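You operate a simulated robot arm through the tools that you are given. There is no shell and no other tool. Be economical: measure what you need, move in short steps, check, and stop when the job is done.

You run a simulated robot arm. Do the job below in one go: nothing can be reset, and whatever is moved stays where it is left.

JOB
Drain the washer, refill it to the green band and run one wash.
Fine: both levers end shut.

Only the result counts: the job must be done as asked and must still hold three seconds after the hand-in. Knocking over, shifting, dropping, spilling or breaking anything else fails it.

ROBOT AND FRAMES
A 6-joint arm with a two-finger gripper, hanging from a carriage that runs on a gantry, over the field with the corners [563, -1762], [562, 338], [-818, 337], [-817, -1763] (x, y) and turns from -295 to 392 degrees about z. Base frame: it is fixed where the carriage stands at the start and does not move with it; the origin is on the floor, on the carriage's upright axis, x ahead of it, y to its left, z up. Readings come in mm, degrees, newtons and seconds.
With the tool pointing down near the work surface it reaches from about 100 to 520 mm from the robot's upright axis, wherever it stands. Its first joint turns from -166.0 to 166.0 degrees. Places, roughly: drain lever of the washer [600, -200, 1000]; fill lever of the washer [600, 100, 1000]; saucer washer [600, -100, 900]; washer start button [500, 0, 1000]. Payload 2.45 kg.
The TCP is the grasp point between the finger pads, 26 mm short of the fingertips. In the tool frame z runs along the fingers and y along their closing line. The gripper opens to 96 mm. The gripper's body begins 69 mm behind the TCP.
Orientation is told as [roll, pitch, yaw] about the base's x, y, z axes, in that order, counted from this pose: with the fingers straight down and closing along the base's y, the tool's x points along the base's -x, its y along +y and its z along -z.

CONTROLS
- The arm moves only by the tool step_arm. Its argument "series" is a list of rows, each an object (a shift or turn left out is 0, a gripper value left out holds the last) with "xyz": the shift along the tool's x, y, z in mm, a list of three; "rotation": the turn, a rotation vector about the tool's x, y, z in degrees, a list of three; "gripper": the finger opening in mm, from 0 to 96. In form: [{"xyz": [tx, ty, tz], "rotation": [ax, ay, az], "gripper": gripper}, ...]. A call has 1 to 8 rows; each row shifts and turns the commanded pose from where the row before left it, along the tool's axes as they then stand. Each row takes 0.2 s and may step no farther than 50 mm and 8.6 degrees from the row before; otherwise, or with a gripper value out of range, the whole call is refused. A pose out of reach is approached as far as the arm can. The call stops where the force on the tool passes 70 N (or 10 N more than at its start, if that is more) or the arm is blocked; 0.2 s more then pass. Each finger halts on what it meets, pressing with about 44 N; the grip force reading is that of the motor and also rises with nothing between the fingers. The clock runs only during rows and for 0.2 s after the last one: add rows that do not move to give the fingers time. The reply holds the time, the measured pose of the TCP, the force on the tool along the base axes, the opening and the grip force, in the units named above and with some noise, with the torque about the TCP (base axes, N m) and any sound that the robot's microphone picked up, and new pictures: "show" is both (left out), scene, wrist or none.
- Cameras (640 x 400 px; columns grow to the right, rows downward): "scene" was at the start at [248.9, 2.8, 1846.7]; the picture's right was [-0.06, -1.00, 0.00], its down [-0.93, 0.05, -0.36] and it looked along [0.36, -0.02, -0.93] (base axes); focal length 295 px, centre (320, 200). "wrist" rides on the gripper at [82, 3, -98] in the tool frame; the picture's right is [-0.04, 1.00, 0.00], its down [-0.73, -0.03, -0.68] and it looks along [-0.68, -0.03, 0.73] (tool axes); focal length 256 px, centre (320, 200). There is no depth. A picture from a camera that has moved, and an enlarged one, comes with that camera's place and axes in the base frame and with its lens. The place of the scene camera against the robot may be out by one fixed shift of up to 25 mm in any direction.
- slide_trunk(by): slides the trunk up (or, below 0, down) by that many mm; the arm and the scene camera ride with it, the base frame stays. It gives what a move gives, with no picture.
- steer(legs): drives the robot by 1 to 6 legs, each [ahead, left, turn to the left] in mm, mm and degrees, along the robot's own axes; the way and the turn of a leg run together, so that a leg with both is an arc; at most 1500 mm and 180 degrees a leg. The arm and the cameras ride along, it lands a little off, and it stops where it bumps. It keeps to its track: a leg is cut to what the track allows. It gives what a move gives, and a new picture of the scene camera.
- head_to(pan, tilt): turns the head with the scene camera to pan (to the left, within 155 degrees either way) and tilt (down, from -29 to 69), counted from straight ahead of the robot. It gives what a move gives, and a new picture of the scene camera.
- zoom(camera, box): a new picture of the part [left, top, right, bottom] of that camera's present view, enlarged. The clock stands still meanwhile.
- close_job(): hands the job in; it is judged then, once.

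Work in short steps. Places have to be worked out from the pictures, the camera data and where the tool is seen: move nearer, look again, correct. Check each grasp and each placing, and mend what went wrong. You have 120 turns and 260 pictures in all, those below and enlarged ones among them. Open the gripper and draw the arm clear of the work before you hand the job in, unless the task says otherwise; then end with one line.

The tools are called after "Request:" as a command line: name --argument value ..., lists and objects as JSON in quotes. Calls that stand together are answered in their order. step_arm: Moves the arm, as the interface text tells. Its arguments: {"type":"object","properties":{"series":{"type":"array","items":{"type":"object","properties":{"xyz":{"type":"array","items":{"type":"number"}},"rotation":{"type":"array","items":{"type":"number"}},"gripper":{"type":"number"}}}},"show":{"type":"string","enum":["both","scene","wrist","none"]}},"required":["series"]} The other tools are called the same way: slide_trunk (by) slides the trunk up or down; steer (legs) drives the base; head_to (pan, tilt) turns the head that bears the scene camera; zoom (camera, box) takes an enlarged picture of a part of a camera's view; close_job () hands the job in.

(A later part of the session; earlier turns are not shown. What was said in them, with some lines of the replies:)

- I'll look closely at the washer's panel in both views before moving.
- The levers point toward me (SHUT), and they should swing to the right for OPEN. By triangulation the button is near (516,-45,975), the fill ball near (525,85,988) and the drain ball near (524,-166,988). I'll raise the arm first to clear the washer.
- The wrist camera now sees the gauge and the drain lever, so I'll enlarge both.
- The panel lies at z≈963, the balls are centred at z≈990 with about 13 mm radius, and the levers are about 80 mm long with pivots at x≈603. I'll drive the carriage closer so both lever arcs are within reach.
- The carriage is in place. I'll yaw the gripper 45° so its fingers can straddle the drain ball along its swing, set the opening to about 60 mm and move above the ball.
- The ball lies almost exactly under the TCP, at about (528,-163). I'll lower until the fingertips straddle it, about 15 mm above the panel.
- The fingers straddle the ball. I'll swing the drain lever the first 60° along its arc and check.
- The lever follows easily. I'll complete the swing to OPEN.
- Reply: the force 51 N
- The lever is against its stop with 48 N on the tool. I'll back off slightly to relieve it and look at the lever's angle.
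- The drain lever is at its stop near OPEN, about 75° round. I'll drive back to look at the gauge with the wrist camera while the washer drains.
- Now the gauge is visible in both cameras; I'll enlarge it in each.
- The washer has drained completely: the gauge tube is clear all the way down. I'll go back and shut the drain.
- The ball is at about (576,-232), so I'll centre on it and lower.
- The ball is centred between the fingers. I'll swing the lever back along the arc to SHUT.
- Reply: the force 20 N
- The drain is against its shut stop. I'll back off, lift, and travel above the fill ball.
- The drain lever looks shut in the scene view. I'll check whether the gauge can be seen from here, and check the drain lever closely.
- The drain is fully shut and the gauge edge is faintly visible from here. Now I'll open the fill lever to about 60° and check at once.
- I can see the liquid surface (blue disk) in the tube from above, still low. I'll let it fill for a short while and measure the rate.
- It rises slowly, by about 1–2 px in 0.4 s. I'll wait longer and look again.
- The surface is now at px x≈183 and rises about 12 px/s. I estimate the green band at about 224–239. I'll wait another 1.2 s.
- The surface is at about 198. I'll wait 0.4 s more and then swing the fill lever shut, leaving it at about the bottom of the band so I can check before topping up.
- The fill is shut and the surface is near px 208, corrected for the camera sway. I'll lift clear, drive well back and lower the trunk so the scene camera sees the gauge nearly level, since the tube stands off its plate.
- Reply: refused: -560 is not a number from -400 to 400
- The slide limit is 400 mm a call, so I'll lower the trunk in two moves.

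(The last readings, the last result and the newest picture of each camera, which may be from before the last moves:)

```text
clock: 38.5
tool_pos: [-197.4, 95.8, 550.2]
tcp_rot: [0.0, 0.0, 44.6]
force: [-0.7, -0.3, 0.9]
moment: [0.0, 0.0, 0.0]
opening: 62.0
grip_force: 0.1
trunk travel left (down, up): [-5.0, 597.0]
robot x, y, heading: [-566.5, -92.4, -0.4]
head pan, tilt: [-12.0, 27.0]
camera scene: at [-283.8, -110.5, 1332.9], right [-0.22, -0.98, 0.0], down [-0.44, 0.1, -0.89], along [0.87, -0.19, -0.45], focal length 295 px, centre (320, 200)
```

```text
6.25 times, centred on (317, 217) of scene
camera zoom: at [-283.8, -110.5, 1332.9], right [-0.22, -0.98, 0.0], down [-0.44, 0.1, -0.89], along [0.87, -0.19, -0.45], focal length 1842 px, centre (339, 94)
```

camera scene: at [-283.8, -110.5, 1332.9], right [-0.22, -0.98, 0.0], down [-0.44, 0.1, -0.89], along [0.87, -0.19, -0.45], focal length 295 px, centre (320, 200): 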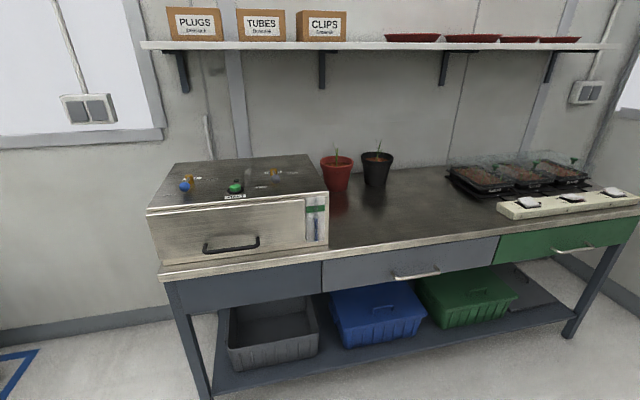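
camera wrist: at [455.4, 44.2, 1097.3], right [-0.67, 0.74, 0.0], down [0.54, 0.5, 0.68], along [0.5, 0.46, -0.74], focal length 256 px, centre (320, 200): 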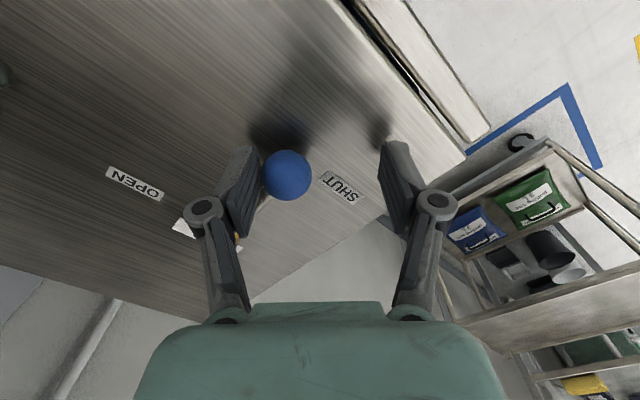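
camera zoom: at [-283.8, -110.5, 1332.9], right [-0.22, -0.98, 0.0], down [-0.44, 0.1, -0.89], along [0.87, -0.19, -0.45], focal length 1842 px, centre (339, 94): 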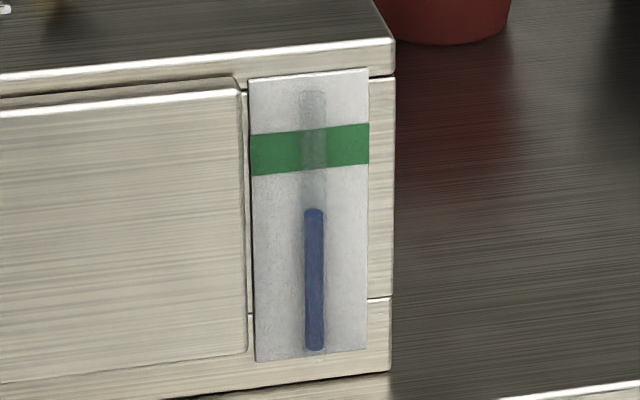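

At a near-level view the liquid is about 26 mm below the band's middle, allowing for parallax. I need roughly 16 px more of disk travel. I'll raise the trunk, then return to the fill lever.

Request:
slide_trunk --by 400

Request:
slide_trunk --by 170

Request:
head_to --pan -3.4 --tilt 68.8

Request:
steer --legs '[[712, 0, 0.4]]'

Request:
zoom --camera "scene" --box '[360, 280, 400, 310]'

Request:
zoom --camera "wrist" --box '[0, 0, 640, 400]'

```text
clock: 42.3
tool_pos: [-195.8, 96.8, 950.2]
tcp_rot: [0.0, -0.1, 44.5]
force: [-1.1, 0.3, 0.1]
moment: [-0.01, -0.03, 0.0]
opening: 61.9
grip_force: 0.0
trunk travel left (down, up): [-405.0, 197.0]
robot x, y, heading: [-567.3, -93.0, -0.6]
head pan, tilt: [-12.0, 27.0]
```

```text
clock: 44.2
tool_pos: [-196.7, 96.6, 1119.8]
tcp_rot: [0.0, 0.0, 44.5]
force: [-0.6, -0.5, 0.0]
moment: [0.0, 0.02, 0.02]
opening: 62.0
grip_force: 0.0
trunk travel left (down, up): [-575.0, 27.0]
robot x, y, heading: [-566.0, -98.4, -0.5]
head pan, tilt: [-12.0, 27.0]
```

```text
clock: 45.3
tool_pos: [-196.8, 96.7, 1121.1]
tcp_rot: [0.0, 0.0, 44.6]
force: [-0.3, 0.8, 0.7]
moment: [0.02, 0.0, 0.0]
opening: 61.9
grip_force: 0.0
trunk travel left (down, up): [-575.0, 27.0]
robot x, y, heading: [-567.0, -96.1, -0.5]
head pan, tilt: [-3.4, 68.8]
camera scene: at [-317.3, -94.5, 1846.7], right [-0.07, -1.0, 0.0], down [-0.93, 0.06, -0.36], along [0.36, -0.02, -0.93], focal length 295 px, centre (320, 200)
```

scene: 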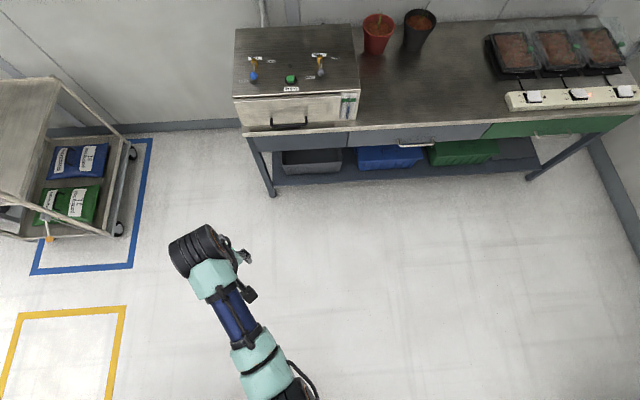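

```text
clock: 49.2
tool_pos: [506.8, 97.7, 1119.0]
tcp_rot: [0.0, 0.0, 45.0]
force: [0.3, -0.4, 0.0]
moment: [0.01, -0.01, 0.01]
opening: 62.0
grip_force: 0.1
trunk travel left (down, up): [-575.0, 27.0]
robot x, y, heading: [141.6, -97.6, -0.2]
head pan, tilt: [-3.4, 68.8]
camera scene: at [387.9, -94.5, 1846.7], right [-0.06, -1.0, 0.0], down [-0.93, 0.05, -0.36], along [0.36, -0.02, -0.93], focal length 295 px, centre (320, 200)
```

scene: 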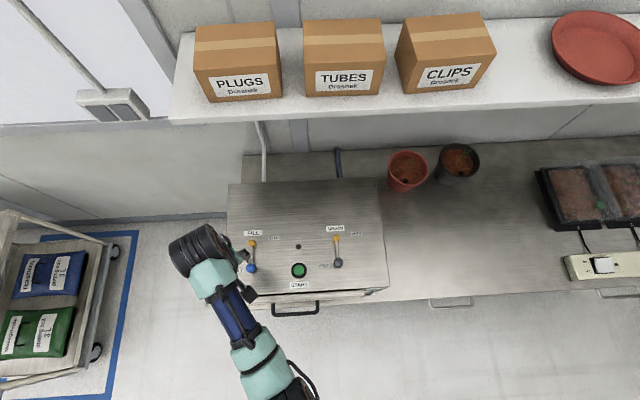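

```text
13.33 times, centred on (380, 295) of scene
camera zoom: at [387.9, -94.5, 1846.7], right [-0.06, -1.0, 0.0], down [-0.93, 0.05, -0.36], along [0.36, -0.02, -0.93], focal length 3930 px, centre (-480, -1067)
```

zoom: 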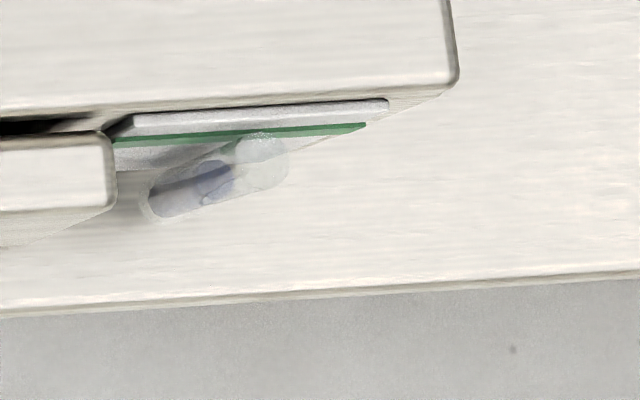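

```text
1.00 times, centred on (320, 200) of wrist (not enlarged: the box is as wide or as high as the picture)
camera zoom: at [447.7, 42.1, 1217.5], right [-0.68, 0.73, 0.0], down [0.54, 0.5, 0.68], along [0.5, 0.46, -0.73], focal length 256 px, centre (320, 200)
```

zoom: 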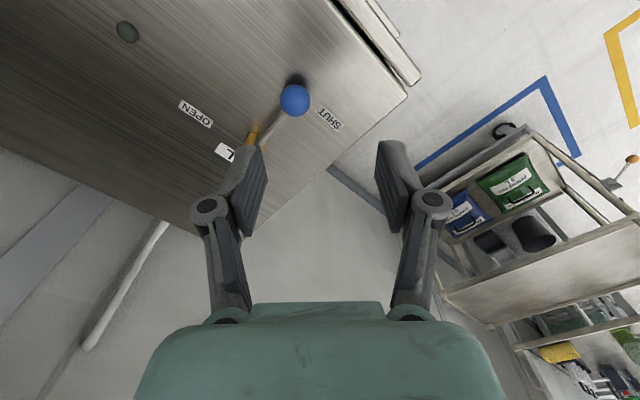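

The disk's right edge is at 235 with the tube end at 290, and the target edge is about 250. I'll straddle the fill ball again.

Request:
step_arm --series '[{"xyz": [-7, -24, 0]}, {"xyz": [0, 0, 40]}, {"xyz": [0, 0, 40]}, {"xyz": [0, 0, 37]}, {}]' --show "wrist"

Request:
zoom --camera "scene" --box '[366, 284, 386, 299]'

```text
clock: 50.4
tool_pos: [531.0, 85.4, 1001.6]
tcp_rot: [0.0, 0.0, 45.0]
force: [-0.2, -0.7, 0.0]
moment: [0.02, 0.01, 0.04]
opening: 61.9
grip_force: 0.1
trunk travel left (down, up): [-575.0, 27.0]
robot x, y, heading: [140.9, -96.5, 0.3]
head pan, tilt: [-3.4, 68.8]
camera wrist: at [471.7, 29.8, 1100.4], right [-0.68, 0.73, 0.0], down [0.54, 0.5, 0.68], along [0.5, 0.46, -0.73], focal length 256 px, centre (320, 200)
```

wrist: 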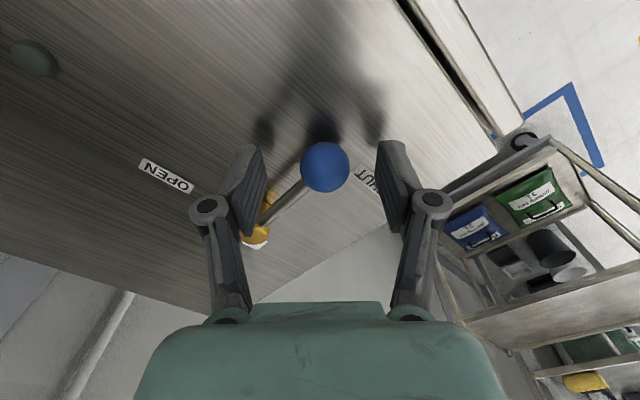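

```text
16.00 times, centred on (376, 292) of scene
camera zoom: at [387.9, -94.5, 1846.7], right [-0.06, -1.0, 0.0], down [-0.93, 0.05, -0.36], along [0.36, -0.02, -0.93], focal length 4716 px, centre (-576, -1264)
```

zoom: 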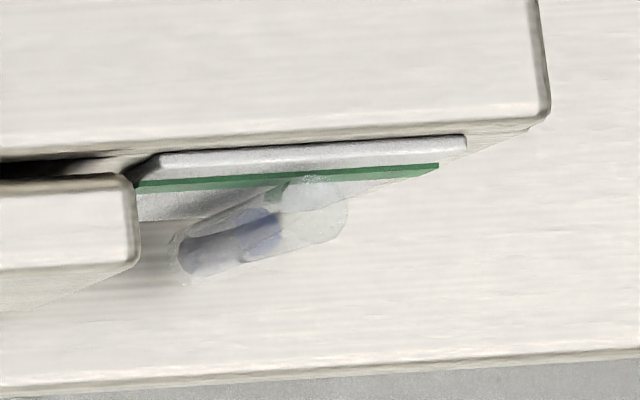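

Straddled. At this 16× zoom the disk's right edge is at about 283 and needs to reach about 302. I'll open the fill the same way.

Request:
step_arm --series '[{"xyz": [16.3, -38.9, 0]}, {"xyz": [7.1, -25.5, 0]}, {"xyz": [-2.8, -28.3, 0]}]' --show "none"

Request:
zoom --camera "scene" --box '[366, 284, 386, 299]'

```text
clock: 51.2
tool_pos: [579.8, 4.7, 1004.3]
tcp_rot: [0.0, 0.1, 45.1]
force: [-0.3, -0.1, -0.5]
moment: [-0.01, -0.03, -0.03]
opening: 62.1
grip_force: 0.0
trunk travel left (down, up): [-575.0, 27.0]
robot x, y, heading: [138.8, -97.9, 0.3]
head pan, tilt: [-3.4, 68.8]
```

```text
16.00 times, centred on (376, 292) of scene
camera zoom: at [387.9, -94.5, 1846.6], right [-0.06, -1.0, 0.0], down [-0.93, 0.05, -0.36], along [0.36, -0.02, -0.93], focal length 4716 px, centre (-576, -1264)
```

zoom: 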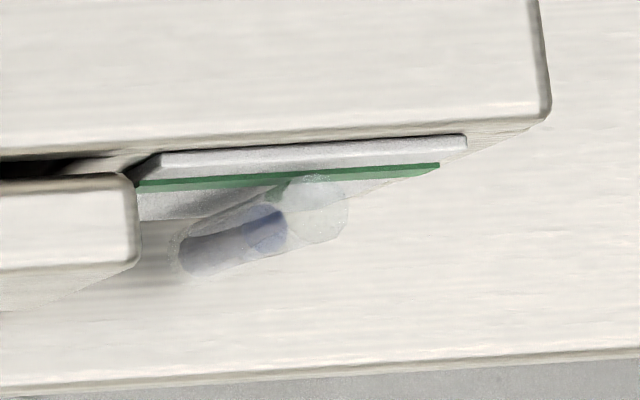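

The edge is at about 288. Two more rows of waiting plus the closing swing should bring it to about 301.

Request:
step_arm --series '[{}, {}, {"xyz": [1.4, 32.5, 0]}, {"xyz": [1.4, 32.5, 0]}, {"xyz": [-7.1, 25.5, 0]}, {"xyz": [-9.9, 17, 0]}, {"xyz": [-5, 5, 0]}, {"xyz": [-2.8, 2.8, 0]}]' --show "wrist"

Request:
step_arm --series '[{"xyz": [4, -10, 0], "gripper": 62}, {"xyz": [0, 0, -45]}, {"xyz": [0, 0, -45]}, {"xyz": [0, 0, -30]}]' --show "wrist"

Request:
zoom --camera "scene" --box '[366, 284, 386, 299]'

```text
clock: 53.0
tool_pos: [512.2, 100.1, 1000.3]
tcp_rot: [-0.1, 0.2, 45.0]
force: [2.1, -12.5, -3.6]
moment: [-0.18, 0.02, -0.37]
opening: 67.3
grip_force: 3.3
trunk travel left (down, up): [-575.0, 27.0]
robot x, y, heading: [142.6, -97.2, -0.0]
head pan, tilt: [-3.4, 68.8]
camera wrist: at [453.8, 44.4, 1099.0], right [-0.68, 0.73, 0.0], down [0.54, 0.5, 0.68], along [0.5, 0.46, -0.74], focal length 256 px, centre (320, 200)
```

wrist: 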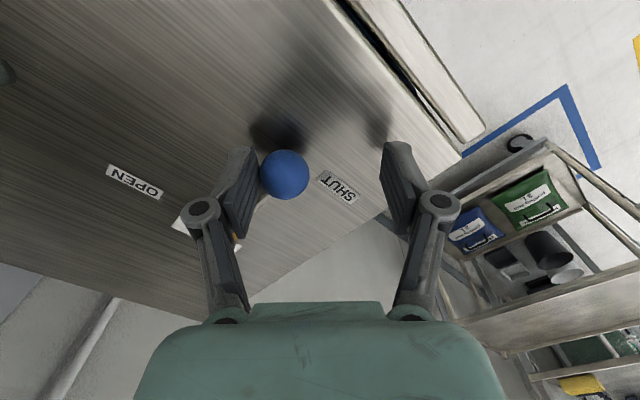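

```text
clock: 54.0
tool_pos: [516.6, 93.9, 1125.5]
tcp_rot: [0.0, 0.0, 45.1]
force: [0.0, -0.2, 0.0]
moment: [0.05, -0.01, -0.03]
opening: 61.8
grip_force: 0.0
trunk travel left (down, up): [-575.0, 27.0]
robot x, y, heading: [139.8, -99.8, 0.2]
head pan, tilt: [-3.4, 68.8]
camera wrist: at [457.9, 37.4, 1222.6], right [-0.68, 0.73, 0.0], down [0.54, 0.5, 0.68], along [0.5, 0.46, -0.73], focal length 256 px, centre (320, 200)
```

wrist: 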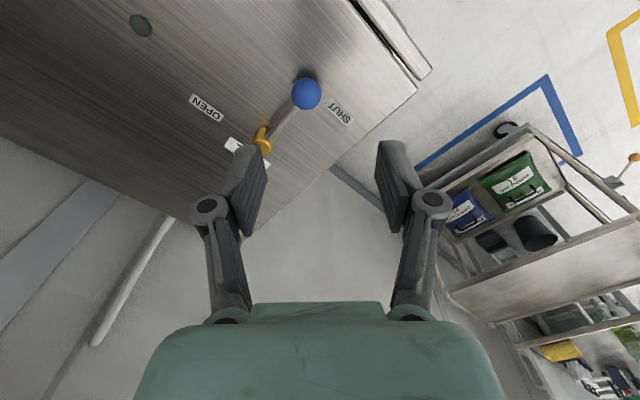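

```text
16.00 times, centred on (376, 292) of scene
camera zoom: at [387.9, -94.5, 1846.6], right [-0.06, -1.0, 0.0], down [-0.93, 0.05, -0.36], along [0.36, -0.02, -0.93], focal length 4716 px, centre (-576, -1264)
```

zoom: 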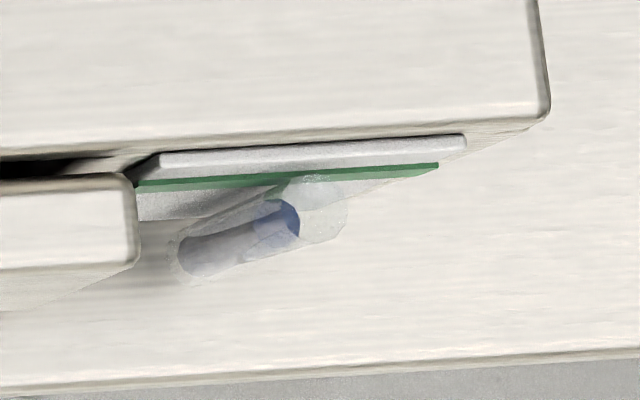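

The edge is at about 300, as intended. I'll verify with the level view before starting the wash.

Request:
steer --legs '[[-700, 0, 0]]'

Request:
slide_trunk --by -400

Request:
slide_trunk --by -170

Request:
head_to --pan -12 --tilt 27

Request:
zoom --camera "scene" --box '[285, 185, 349, 249]'

```text
clock: 57.8
tool_pos: [-175.1, 91.9, 1124.8]
tcp_rot: [0.0, 0.0, 45.9]
force: [0.3, 0.2, 1.5]
moment: [0.0, 0.04, 0.0]
opening: 62.1
grip_force: 0.1
trunk travel left (down, up): [-575.0, 27.0]
robot x, y, heading: [-553.0, -102.8, 0.9]
head pan, tilt: [-3.4, 68.8]
camera scene: at [-302.3, -96.5, 1846.7], right [-0.05, -1.0, 0.0], down [-0.93, 0.04, -0.36], along [0.36, -0.02, -0.93], focal length 295 px, centre (320, 200)
```

scene: 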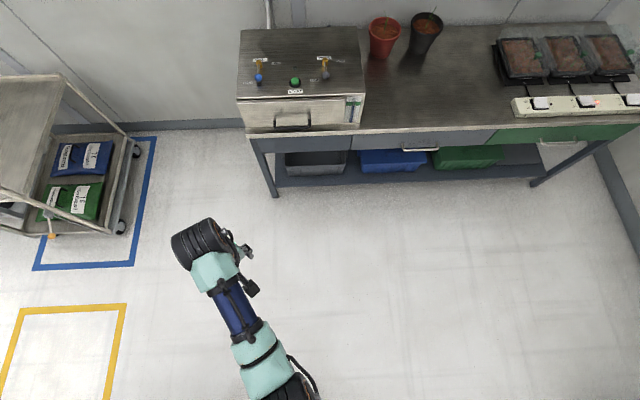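

```text
clock: 61.6
tool_pos: [-174.9, 92.4, 724.5]
tcp_rot: [0.0, 0.0, 45.8]
force: [-0.5, 0.1, -0.3]
moment: [0.01, 0.0, 0.01]
opening: 62.0
grip_force: 0.0
trunk travel left (down, up): [-175.0, 427.0]
robot x, y, heading: [-548.3, -101.6, 0.4]
head pan, tilt: [-3.4, 68.8]
```

```text
clock: 63.5
tool_pos: [-175.9, 93.0, 555.7]
tcp_rot: [0.0, 0.0, 45.8]
force: [-0.5, -0.3, -0.6]
moment: [0.0, 0.0, -0.02]
opening: 62.2
grip_force: 0.0
trunk travel left (down, up): [-5.0, 597.0]
robot x, y, heading: [-552.3, -102.3, 0.6]
head pan, tilt: [-3.4, 68.8]
```

```text
clock: 64.6
tool_pos: [-175.7, 92.7, 555.4]
tcp_rot: [0.0, 0.0, 45.8]
force: [0.4, -0.9, 0.1]
moment: [-0.04, -0.02, 0.01]
opening: 61.9
grip_force: 0.0
trunk travel left (down, up): [-5.0, 597.0]
robot x, y, heading: [-550.9, -104.0, 0.7]
head pan, tilt: [-12.0, 27.0]
camera scene: at [-268.3, -111.8, 1332.8], right [-0.19, -0.98, 0.0], down [-0.45, 0.09, -0.89], along [0.87, -0.17, -0.45], focal length 295 px, centre (320, 200)
```

scene: 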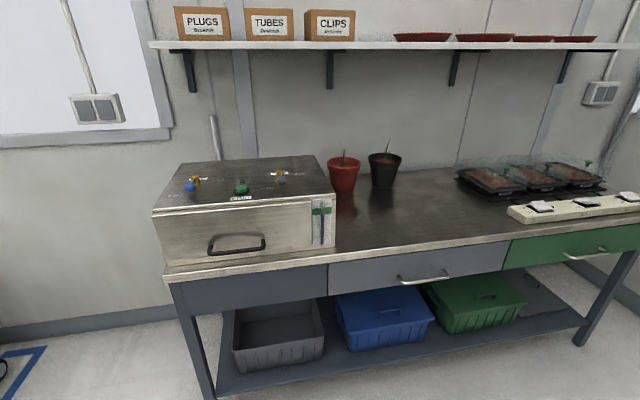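

```text
6.25 times, centred on (317, 217) of scene
camera zoom: at [-268.3, -111.8, 1332.8], right [-0.19, -0.98, 0.0], down [-0.45, 0.09, -0.89], along [0.87, -0.17, -0.45], focal length 1842 px, centre (339, 94)
```

zoom: 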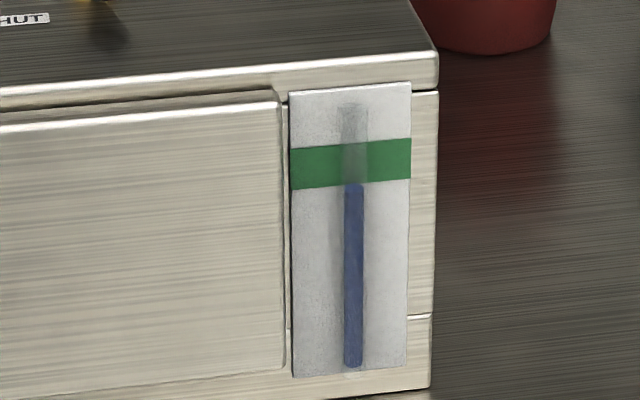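

The level is only in the lowest part of the band, allowing for parallax, so I want about 9 mm more for margin. I'll go back for one brief open-and-shut swing.

Request:
slide_trunk --by 400

Request:
slide_trunk --by 170

Request:
head_to --pan -3.4 --tilt 68.8

Request:
steer --legs '[[698, -8, -0.7]]'

Request:
zoom --camera "wrist" --box '[0, 0, 640, 400]'

```text
clock: 68.5
tool_pos: [-175.1, 93.2, 954.5]
tcp_rot: [0.0, -0.1, 45.8]
force: [1.3, -0.3, 1.2]
moment: [0.0, 0.02, -0.02]
opening: 62.3
grip_force: 0.1
trunk travel left (down, up): [-405.0, 197.0]
robot x, y, heading: [-552.6, -101.9, 1.0]
head pan, tilt: [-12.0, 27.0]
```

```text
clock: 70.4
tool_pos: [-175.6, 92.9, 1124.8]
tcp_rot: [0.0, 0.0, 45.8]
force: [-0.9, -0.3, -0.3]
moment: [0.0, 0.03, 0.04]
opening: 62.0
grip_force: 0.1
trunk travel left (down, up): [-575.0, 27.0]
robot x, y, heading: [-549.6, -104.0, 0.6]
head pan, tilt: [-12.0, 27.0]
```

```text
clock: 71.5
tool_pos: [-175.6, 91.9, 1124.0]
tcp_rot: [0.1, 0.0, 45.8]
force: [0.4, 0.6, 0.2]
moment: [0.01, 0.01, -0.02]
opening: 61.8
grip_force: 0.0
trunk travel left (down, up): [-575.0, 27.0]
robot x, y, heading: [-550.2, -99.0, 0.8]
head pan, tilt: [-3.4, 68.8]
camera scene: at [-302.2, -96.6, 1846.7], right [-0.05, -1.0, 0.0], down [-0.93, 0.04, -0.36], along [0.36, -0.02, -0.93], focal length 295 px, centre (320, 200)
```

scene: 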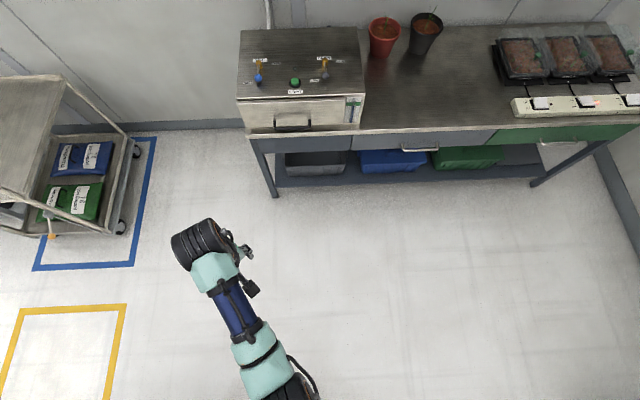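

```text
clock: 75.3
tool_pos: [530.4, 87.4, 1124.4]
tcp_rot: [0.0, 0.0, 45.2]
force: [0.0, 0.4, 0.2]
moment: [0.0, -0.04, -0.03]
opening: 62.2
grip_force: 0.1
trunk travel left (down, up): [-575.0, 27.0]
robot x, y, heading: [152.2, -103.2, 0.0]
head pan, tilt: [-3.4, 68.8]
camera scene: at [402.3, -100.7, 1846.7], right [-0.06, -1.0, 0.0], down [-0.93, 0.05, -0.36], along [0.36, -0.02, -0.93], focal length 295 px, centre (320, 200)
```

scene: 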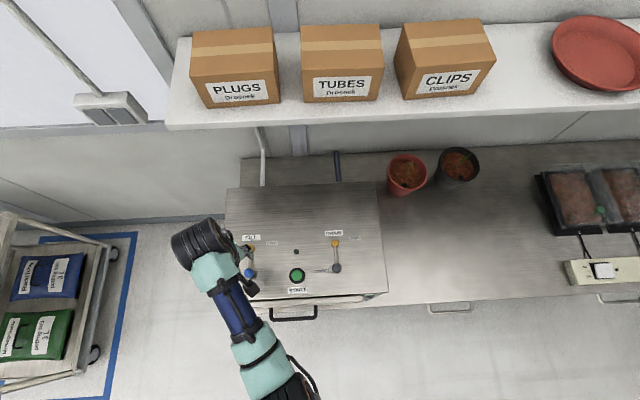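

```text
1.00 times, centred on (320, 200) of wrist (not enlarged: the box is as wide or as high as the picture)
camera zoom: at [472.0, 31.5, 1222.1], right [-0.68, 0.73, 0.0], down [0.54, 0.5, 0.68], along [0.5, 0.46, -0.73], focal length 256 px, centre (320, 200)
```

zoom: 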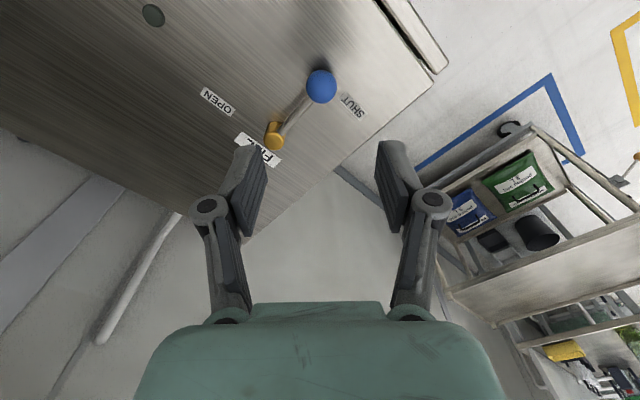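

The TCP is right above the fill ball at (530,87). I'll lower and take a reference picture of the gauge.

Request:
step_arm --series '[{"xyz": [0, 0, 41]}, {"xyz": [0, 0, 41]}, {"xyz": [0, 0, 40]}, {}]' --show "wrist"

Request:
zoom --camera "scene" --box '[366, 288, 386, 303]'

```text
clock: 76.3
tool_pos: [529.1, 86.9, 1003.3]
tcp_rot: [0.0, -0.1, 45.2]
force: [0.0, -0.4, 1.0]
moment: [-0.02, 0.02, -0.01]
opening: 62.1
grip_force: 0.1
trunk travel left (down, up): [-575.0, 27.0]
robot x, y, heading: [153.3, -103.6, 0.5]
head pan, tilt: [-3.4, 68.8]
camera wrist: at [470.2, 31.5, 1100.2], right [-0.68, 0.73, 0.0], down [0.54, 0.5, 0.68], along [0.5, 0.46, -0.73], focal length 256 px, centre (320, 200)
```

wrist: 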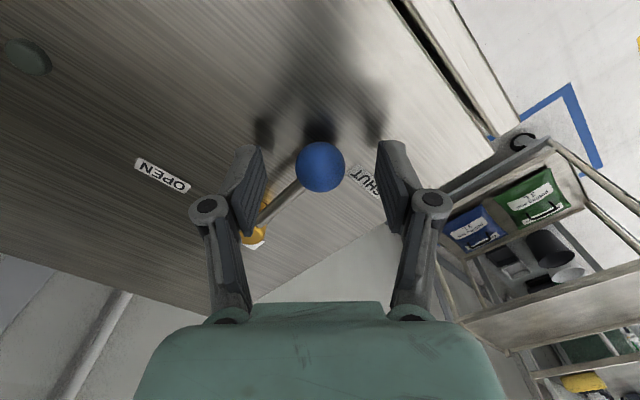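

```text
16.00 times, centred on (376, 296) of scene
camera zoom: at [402.3, -100.7, 1846.7], right [-0.06, -1.0, 0.0], down [-0.93, 0.05, -0.36], along [0.36, -0.02, -0.93], focal length 4716 px, centre (-576, -1328)
```

zoom: 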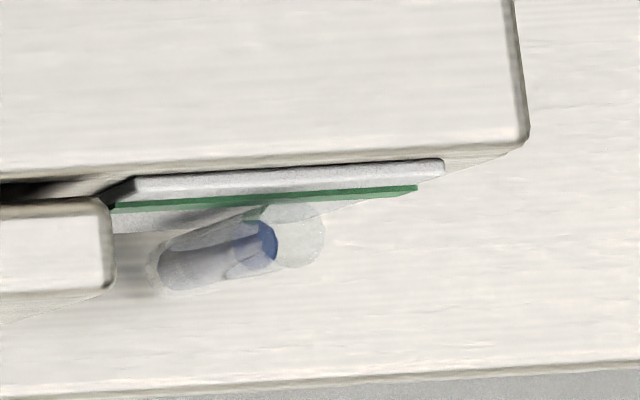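

The disk edge is at 277, and I want about 284. One quick open-and-shut swing without a pause.

Request:
step_arm --series '[{"xyz": [16.3, -38.9, 0]}, {"xyz": [7.1, -25.5, 0]}, {"xyz": [-2.8, -28.3, 0]}, {"xyz": [1.4, 32.5, 0]}, {"xyz": [1.4, 32.5, 0]}, {"xyz": [-7.1, 25.5, 0]}, {"xyz": [-9.9, 17, 0]}, {"xyz": [-7.8, 7.8, 0]}]' --show "wrist"

Request:
step_arm --series '[{"xyz": [4, -10, 0], "gripper": 62}, {"xyz": [0, 0, -45]}, {"xyz": [0, 0, -45]}, {"xyz": [0, 0, -30]}]' --show "wrist"

Request:
zoom --camera "scene" --box '[366, 288, 386, 303]'

```text
clock: 78.1
tool_pos: [515.1, 99.5, 1000.5]
tcp_rot: [-0.1, 0.4, 45.1]
force: [-4.4, -16.0, 0.5]
moment: [-0.27, 0.02, -0.58]
opening: 68.2
grip_force: 4.7
trunk travel left (down, up): [-575.0, 27.0]
robot x, y, heading: [152.2, -106.5, 0.3]
head pan, tilt: [-3.4, 68.8]
camera wrist: at [456.5, 44.8, 1098.7], right [-0.68, 0.73, 0.0], down [0.54, 0.5, 0.67], along [0.5, 0.46, -0.74], focal length 256 px, centre (320, 200)
```

wrist: 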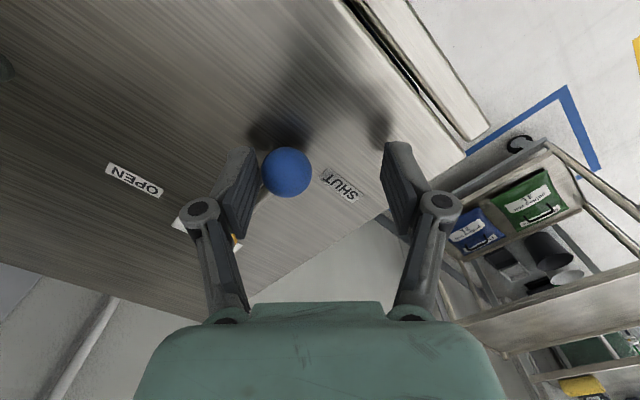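

```text
clock: 79.1
tool_pos: [519.4, 93.2, 1122.7]
tcp_rot: [0.1, 0.2, 45.3]
force: [0.8, -0.8, -0.6]
moment: [0.0, 0.0, -0.02]
opening: 62.1
grip_force: 0.0
trunk travel left (down, up): [-575.0, 27.0]
robot x, y, heading: [154.1, -101.3, 0.1]
head pan, tilt: [-3.4, 68.8]
camera wrist: at [460.6, 37.5, 1220.7], right [-0.68, 0.73, 0.0], down [0.54, 0.5, 0.68], along [0.5, 0.46, -0.73], focal length 256 px, centre (320, 200)
```

wrist: 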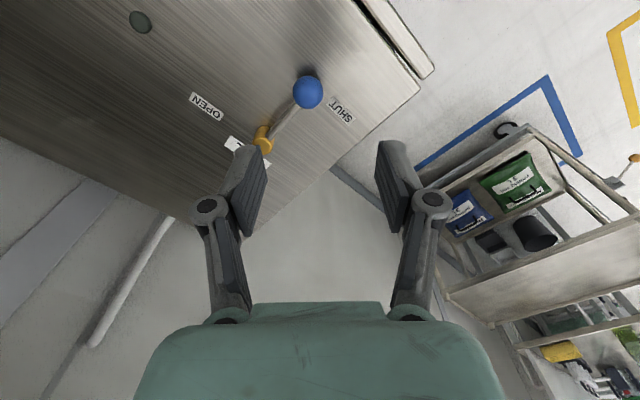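

```text
16.00 times, centred on (376, 296) of scene
camera zoom: at [402.3, -100.7, 1846.6], right [-0.06, -1.0, 0.0], down [-0.93, 0.05, -0.36], along [0.36, -0.02, -0.93], focal length 4716 px, centre (-576, -1328)
```

zoom: 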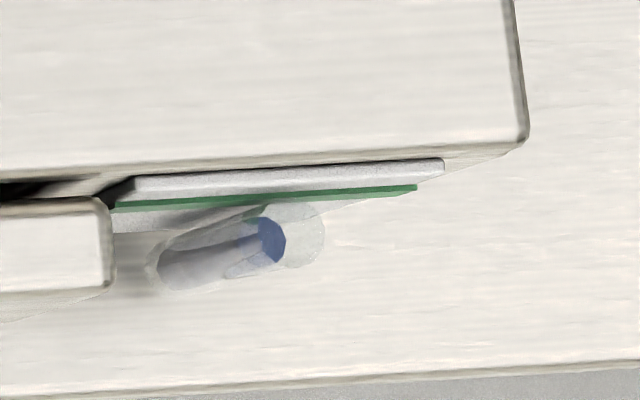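

The edge moved to about 286, a little over 10 mm of rise. I'll confirm with the level view before pressing START.

Request:
steer --legs '[[-700, 0, 0]]'

Request:
slide_trunk --by -400

Request:
slide_trunk --by -170

Request:
head_to --pan -12 --tilt 27

Request:
zoom --camera "scene" --box '[285, 185, 349, 249]'

```text
clock: 83.0
tool_pos: [-180.2, 90.2, 1123.3]
tcp_rot: [0.0, 0.1, 44.8]
force: [-0.3, -0.4, -0.6]
moment: [0.0, 0.0, -0.01]
opening: 62.0
grip_force: 0.1
trunk travel left (down, up): [-575.0, 27.0]
robot x, y, heading: [-544.2, -107.5, -0.2]
head pan, tilt: [-3.4, 68.8]
camera scene: at [-299.6, -102.8, 1846.7], right [-0.06, -1.0, 0.0], down [-0.93, 0.06, -0.36], along [0.36, -0.02, -0.93], focal length 295 px, centre (320, 200)
```

scene: 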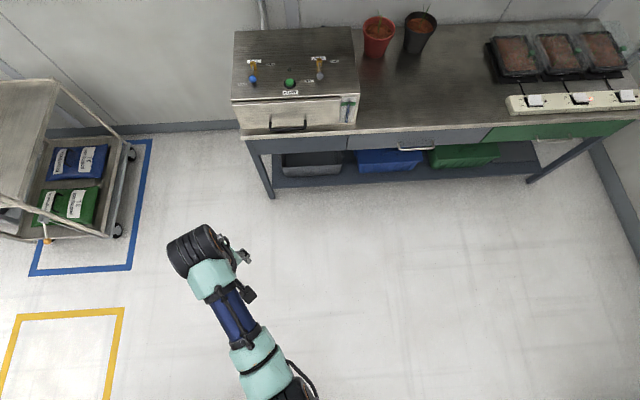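

```text
clock: 86.8
tool_pos: [-181.2, 90.7, 723.0]
tcp_rot: [0.0, 0.0, 44.7]
force: [0.5, 0.1, 0.5]
moment: [0.0, -0.06, -0.02]
opening: 62.0
grip_force: 0.2
trunk travel left (down, up): [-175.0, 427.0]
robot x, y, heading: [-548.3, -105.0, 0.0]
head pan, tilt: [-3.4, 68.8]
```

```text
clock: 88.7
tool_pos: [-181.1, 90.2, 552.7]
tcp_rot: [-0.1, 0.0, 44.9]
force: [0.4, -0.4, -0.7]
moment: [-0.01, 0.02, -0.02]
opening: 62.2
grip_force: 0.1
trunk travel left (down, up): [-5.0, 597.0]
robot x, y, heading: [-546.5, -101.1, -0.3]
head pan, tilt: [-3.4, 68.8]
```

```text
clock: 89.8
tool_pos: [-180.0, 90.4, 553.0]
tcp_rot: [-0.1, 0.0, 44.8]
force: [0.4, -0.7, -0.2]
moment: [0.05, 0.0, -0.02]
opening: 62.1
grip_force: 0.0
trunk travel left (down, up): [-5.0, 597.0]
robot x, y, heading: [-548.6, -107.6, 0.1]
head pan, tilt: [-12.0, 27.0]
camera scene: at [-265.9, -118.6, 1332.8], right [-0.21, -0.98, 0.0], down [-0.44, 0.1, -0.89], along [0.87, -0.19, -0.45], focal length 295 px, centre (320, 200)
```

scene: 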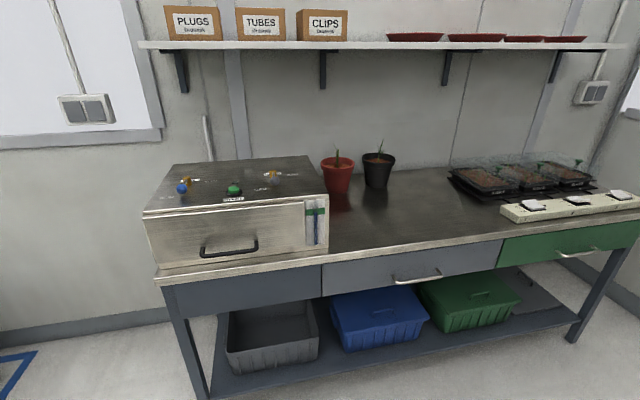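

```text
6.25 times, centred on (317, 217) of scene
camera zoom: at [-265.9, -118.6, 1332.8], right [-0.21, -0.98, 0.0], down [-0.44, 0.1, -0.89], along [0.87, -0.19, -0.45], focal length 1842 px, centre (339, 94)
```

zoom: 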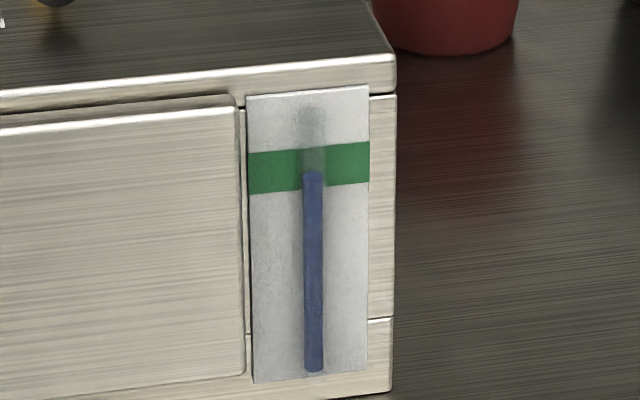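

The level now sits in the middle of the green band. I'll return, close the fingers and get above the START button.

Request:
slide_trunk --by 400

Request:
slide_trunk --by 170

Request:
head_to --pan -3.4 --tilt 68.8

Request:
steer --legs '[[690, 0, 0]]'

Request:
step_arm --series '[{"xyz": [35, -30, 0], "gripper": 0}, {"xyz": [35, -30, 0]}, {"xyz": [30, -30, 0]}, {}, {}]'

```text
clock: 93.7
tool_pos: [-181.0, 90.6, 953.3]
tcp_rot: [-0.1, 0.0, 44.8]
force: [1.0, 0.1, -0.6]
moment: [-0.04, 0.01, -0.01]
opening: 62.1
grip_force: 0.1
trunk travel left (down, up): [-405.0, 197.0]
robot x, y, heading: [-548.9, -106.7, -0.2]
head pan, tilt: [-12.0, 27.0]
```

```text
clock: 95.6
tool_pos: [-179.9, 90.5, 1122.8]
tcp_rot: [0.1, 0.0, 44.7]
force: [-0.6, 0.0, -0.5]
moment: [0.01, 0.03, 0.01]
opening: 62.1
grip_force: 0.0
trunk travel left (down, up): [-575.0, 27.0]
robot x, y, heading: [-552.9, -103.3, -0.2]
head pan, tilt: [-12.0, 27.0]
```

```text
clock: 96.7
tool_pos: [-180.4, 90.0, 1123.2]
tcp_rot: [0.0, 0.0, 44.9]
force: [-0.1, -1.0, -0.5]
moment: [-0.02, 0.01, -0.02]
opening: 62.0
grip_force: 0.1
trunk travel left (down, up): [-575.0, 27.0]
robot x, y, heading: [-546.8, -102.3, 0.0]
head pan, tilt: [-3.4, 68.8]
camera scene: at [-299.5, -102.8, 1846.7], right [-0.06, -1.0, 0.0], down [-0.93, 0.06, -0.36], along [0.36, -0.02, -0.93], focal length 295 px, centre (320, 200)
```

scene: 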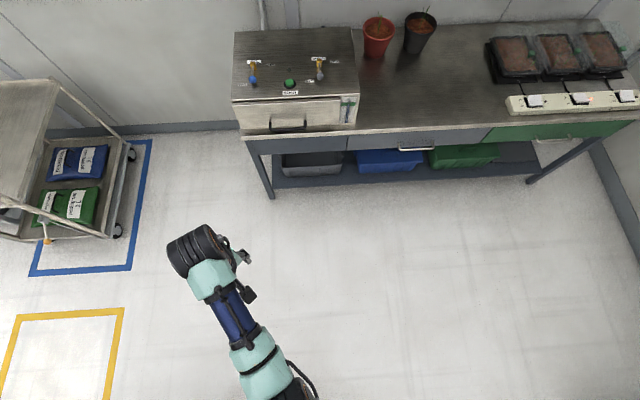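

```text
clock: 100.5
tool_pos: [515.9, 88.5, 1122.6]
tcp_rot: [0.0, 0.0, 44.9]
force: [0.6, -0.3, 0.1]
moment: [-0.03, -0.04, 0.0]
opening: 62.0
grip_force: 0.0
trunk travel left (down, up): [-575.0, 27.0]
robot x, y, heading: [149.2, -108.8, -0.0]
head pan, tilt: [-3.4, 68.8]
camera scene: at [396.7, -104.9, 1846.7], right [-0.06, -1.0, 0.0], down [-0.93, 0.06, -0.36], along [0.36, -0.02, -0.93], focal length 295 px, centre (320, 200)
```

scene: 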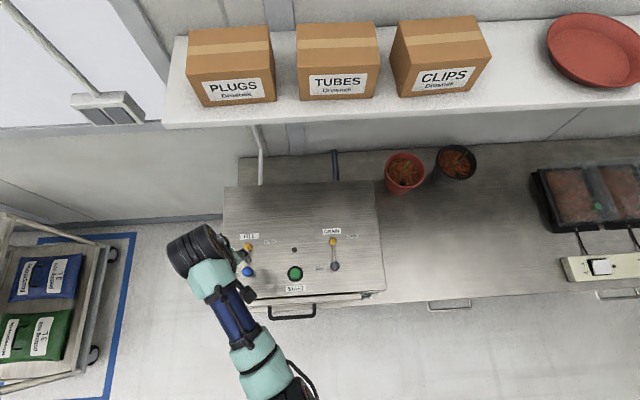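

```text
clock: 101.7
tool_pos: [507.9, -48.6, 1121.8]
tcp_rot: [0.0, -0.1, 44.8]
force: [0.1, 0.2, 0.8]
moment: [-0.01, 0.01, 0.0]
opening: 0.0
grip_force: 28.6
trunk travel left (down, up): [-575.0, 27.0]
robot x, y, heading: [149.0, -106.7, -0.2]
head pan, tilt: [-3.4, 68.8]
camera scene: at [396.7, -104.9, 1846.7], right [-0.06, -1.0, 0.0], down [-0.93, 0.06, -0.36], along [0.36, -0.02, -0.93], focal length 295 px, centre (320, 200)
camera wrist: at [448.4, -102.7, 1220.0], right [-0.68, 0.74, 0.0], down [0.54, 0.5, 0.68], along [0.5, 0.46, -0.73], focal length 256 px, centre (320, 200)
```

scene: 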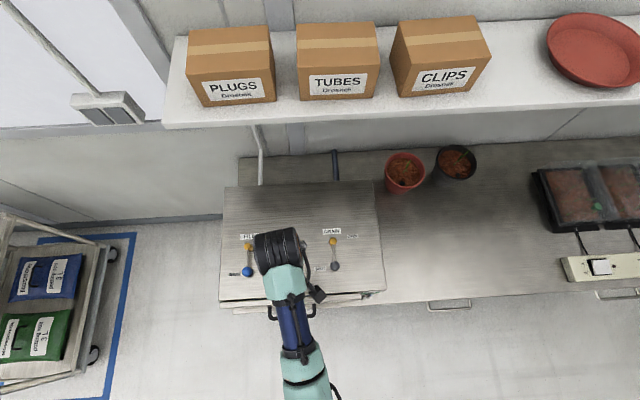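
wrist: 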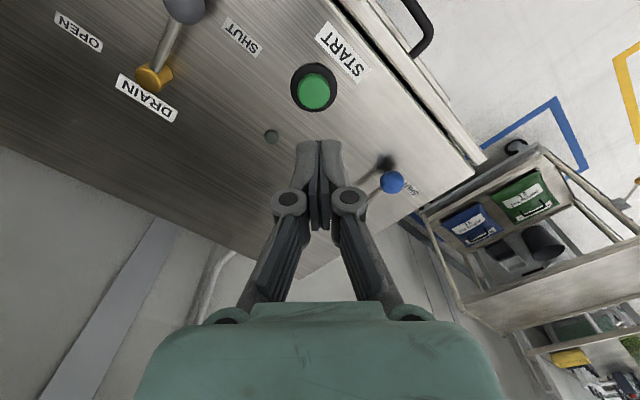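

The button is confirmed at (516,-47,975). I'll centre on it and come down to about 5 mm above.

Request:
step_arm --series '[{"xyz": [-6.4, -5, 38]}, {"xyz": [0, 0, 38]}, {"xyz": [0, 0, 38]}, {}]' --show "wrist"

```text
clock: 102.7
tool_pos: [516.1, -46.3, 1009.8]
tcp_rot: [0.0, -0.1, 44.9]
force: [0.1, -0.5, 0.2]
moment: [-0.01, 0.01, 0.0]
opening: 0.0
grip_force: 28.3
trunk travel left (down, up): [-575.0, 27.0]
robot x, y, heading: [146.8, -110.0, -0.1]
head pan, tilt: [-3.4, 68.8]
camera wrist: at [456.3, -101.6, 1106.9], right [-0.68, 0.74, 0.0], down [0.54, 0.5, 0.68], along [0.5, 0.46, -0.73], focal length 256 px, centre (320, 200)
```

wrist: 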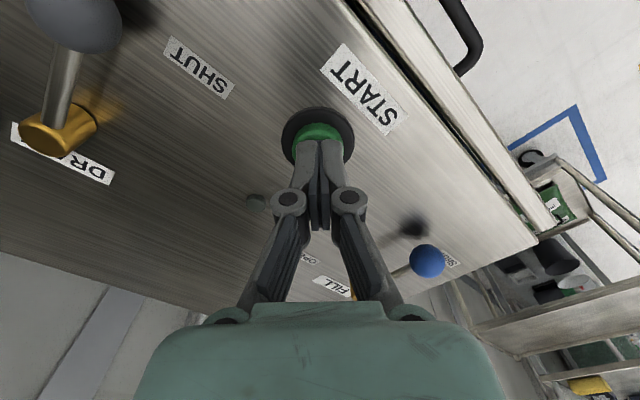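

The fingertips are centred over the button. I'll press down in small steps, then release.

Request:
step_arm --series '[{"xyz": [0, 0, 5]}, {"xyz": [0, 0, 3]}, {"xyz": [0, 0, 3]}, {"xyz": [0, 0, 2]}, {"xyz": [0, 0, 2]}]' --show "wrist"

```text
clock: 103.9
tool_pos: [514.9, -45.3, 994.5]
tcp_rot: [0.0, -0.1, 44.8]
force: [-13.7, -6.6, 40.8]
moment: [-0.2, 0.31, -0.02]
opening: 5.8
grip_force: 29.3
trunk travel left (down, up): [-575.0, 27.0]
robot x, y, heading: [146.3, -107.8, -0.2]
head pan, tilt: [-3.4, 68.8]
heard: click
camera wrist: at [457.0, -101.4, 1092.2], right [-0.68, 0.74, 0.0], down [0.54, 0.5, 0.68], along [0.5, 0.46, -0.73], focal length 256 px, centre (320, 200)
```

wrist: 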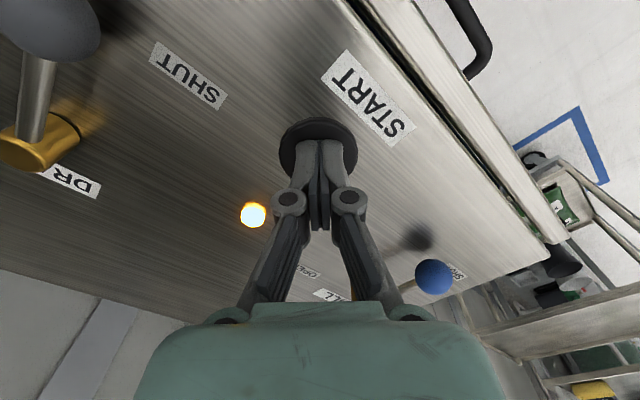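

The button clicked and the lamp lit. I'll lift off straight up and wait for the wash to finish.

Request:
step_arm --series '[{"xyz": [0, 0, -20]}, {"xyz": [0, 0, -40]}, {"xyz": [0, 0, -40]}, {"xyz": [0, 0, -20]}, {}, {}]' --show "both"

Request:
steer --legs '[[-300, 0, 0]]'

```text
clock: 105.3
tool_pos: [515.3, -45.5, 1111.8]
tcp_rot: [0.0, 0.0, 44.8]
force: [-0.4, -0.6, -0.2]
moment: [0.04, 0.0, -0.01]
opening: 0.1
grip_force: 28.5
trunk travel left (down, up): [-575.0, 27.0]
robot x, y, heading: [152.0, -106.4, 0.1]
head pan, tilt: [-3.4, 68.8]
camera scene: at [396.7, -104.9, 1846.7], right [-0.06, -1.0, 0.0], down [-0.93, 0.06, -0.36], along [0.36, -0.02, -0.93], focal length 295 px, centre (320, 200)
camera wrist: at [456.4, -100.8, 1209.9], right [-0.68, 0.74, 0.0], down [0.54, 0.5, 0.68], along [0.5, 0.46, -0.73], focal length 256 px, centre (320, 200)
```

scene: 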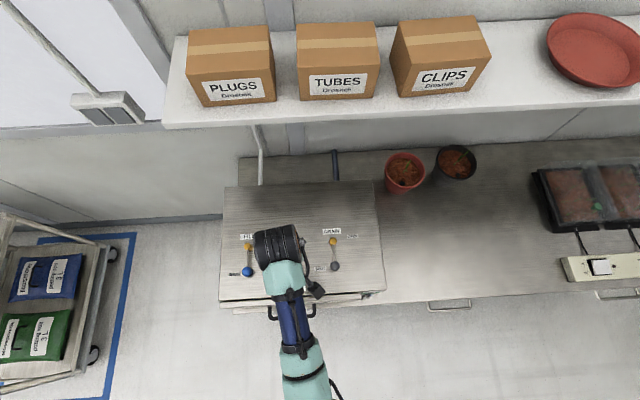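
wrist: 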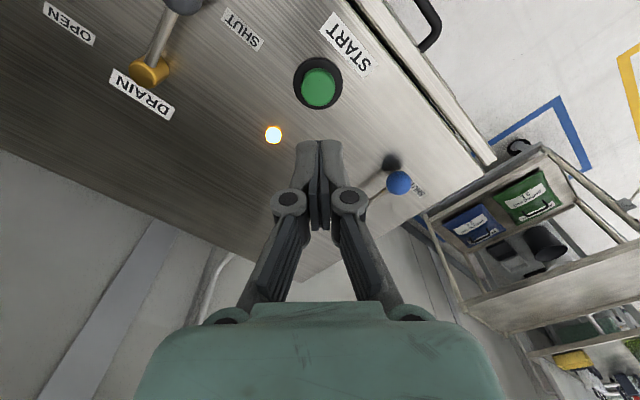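

```text
clock: 107.3
tool_pos: [221.2, -43.7, 1112.6]
tcp_rot: [0.0, 0.0, 45.0]
force: [-0.1, -0.7, 0.5]
moment: [-0.05, 0.02, 0.0]
opening: 0.0
grip_force: 28.0
trunk travel left (down, up): [-575.0, 27.0]
robot x, y, heading: [-142.7, -102.6, -0.1]
head pan, tilt: [-3.4, 68.8]
camera scene: at [102.1, -103.7, 1846.7], right [-0.06, -1.0, 0.0], down [-0.93, 0.06, -0.36], along [0.36, -0.02, -0.93], focal length 295 px, centre (320, 200)
```

scene: 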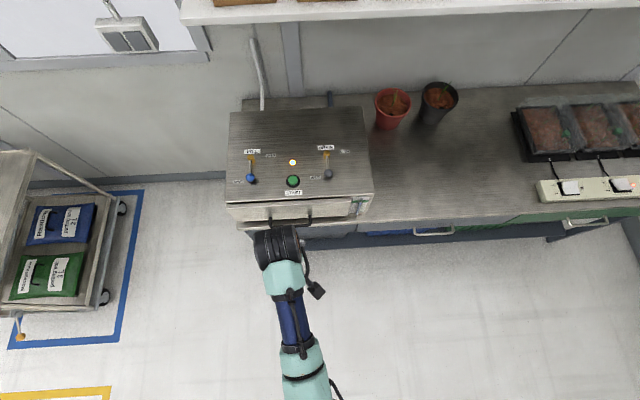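

The wash is running with the lamp on, and I'm clear of it. I'll open the gripper and keep waiting until the lamp changes.

Request:
step_arm --series '[{"gripper": 90}, {}, {}, {}, {}, {}, {}, {}]' --show "none"

Request:
step_arm --series '[{}, {}, {}, {}, {}, {}, {}, {}]' --show "none"

Request:
step_arm --series '[{}, {}, {}, {}, {}, {}, {}, {}]' --show "none"

Request:
zoom --camera "scene" --box '[220, 100, 380, 230]'

```text
clock: 109.1
tool_pos: [220.1, -44.1, 1112.8]
tcp_rot: [0.0, 0.0, 45.1]
force: [-0.2, -0.1, 0.5]
moment: [0.01, 0.02, -0.03]
opening: 90.0
grip_force: 0.1
trunk travel left (down, up): [-575.0, 27.0]
robot x, y, heading: [-147.7, -106.6, 0.1]
head pan, tilt: [-3.4, 68.8]
```

```text
clock: 110.9
tool_pos: [220.5, -44.5, 1113.2]
tcp_rot: [0.1, 0.0, 45.0]
force: [0.2, -0.3, 1.0]
moment: [0.02, -0.02, 0.02]
opening: 90.1
grip_force: 0.0
trunk travel left (down, up): [-575.0, 27.0]
robot x, y, heading: [-148.4, -106.1, -0.0]
head pan, tilt: [-3.4, 68.8]
```

```text
clock: 112.7
tool_pos: [219.0, -45.1, 1112.9]
tcp_rot: [0.0, -0.1, 45.0]
force: [-0.6, 0.8, 0.0]
moment: [0.0, -0.03, 0.01]
opening: 90.2
grip_force: 0.0
trunk travel left (down, up): [-575.0, 27.0]
robot x, y, heading: [-148.8, -104.0, 0.0]
head pan, tilt: [-3.4, 68.8]
```

```text
3.08 times, centred on (300, 165) of scene
camera zoom: at [102.1, -103.7, 1846.7], right [-0.06, -1.0, 0.0], down [-0.93, 0.06, -0.36], along [0.36, -0.02, -0.93], focal length 907 px, centre (382, 308)
```

zoom: 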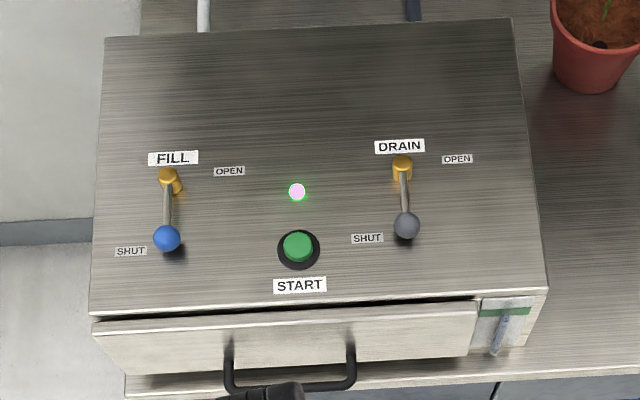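

The lamp has turned from amber to green, so the wash seems finished, and both levers are shut. I'll wait a little and check that it's stable and the gauge holds.

Request:
step_arm --series '[{}, {}, {}, {}, {}, {}, {}, {}]' --show "none"

Request:
zoom --camera "scene" --box '[280, 150, 310, 190]'

Request:
zoom --camera "scene" --box '[335, 185, 375, 225]'

```text
clock: 114.5
tool_pos: [221.1, -44.0, 1111.7]
tcp_rot: [0.0, 0.0, 45.0]
force: [-0.3, -1.1, 1.0]
moment: [0.03, 0.02, 0.02]
opening: 90.0
grip_force: 0.0
trunk travel left (down, up): [-575.0, 27.0]
robot x, y, heading: [-148.7, -107.6, -0.1]
head pan, tilt: [-3.4, 68.8]
```

```text
10.00 times, centred on (295, 170) of scene
camera zoom: at [102.1, -103.7, 1846.7], right [-0.06, -1.0, 0.0], down [-0.93, 0.06, -0.36], along [0.36, -0.02, -0.93], focal length 2947 px, centre (570, 500)
```

zoom: 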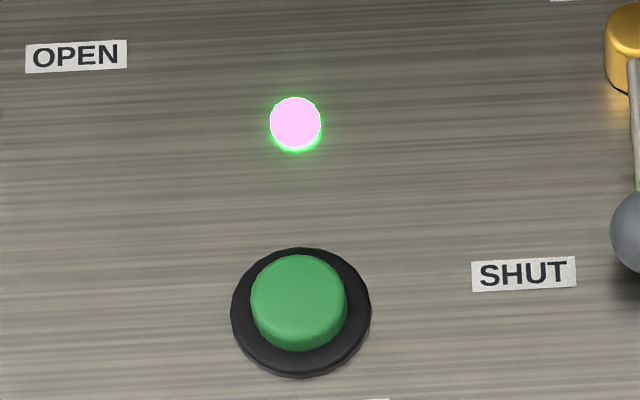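

```text
10.00 times, centred on (355, 205) of scene
camera zoom: at [102.1, -103.7, 1846.7], right [-0.06, -1.0, 0.0], down [-0.93, 0.06, -0.36], along [0.36, -0.02, -0.93], focal length 2947 px, centre (-30, 150)
```

zoom: 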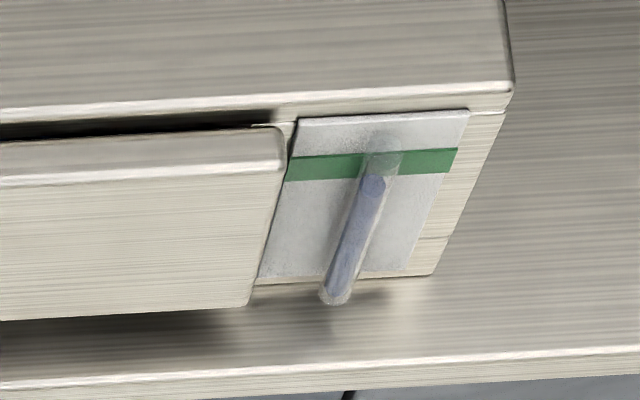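

The lamp stays green, the level is unchanged, both levers are shut, and the arm is clear with the gripper open. I'm handing the job in.

Request:
close_job

```text
The job is handed in.
```

I drained the washer, refilled it to the middle of the green band and ran one wash; the lamp went from amber to green, both levers are shut, and the arm is clear with the gripper open.
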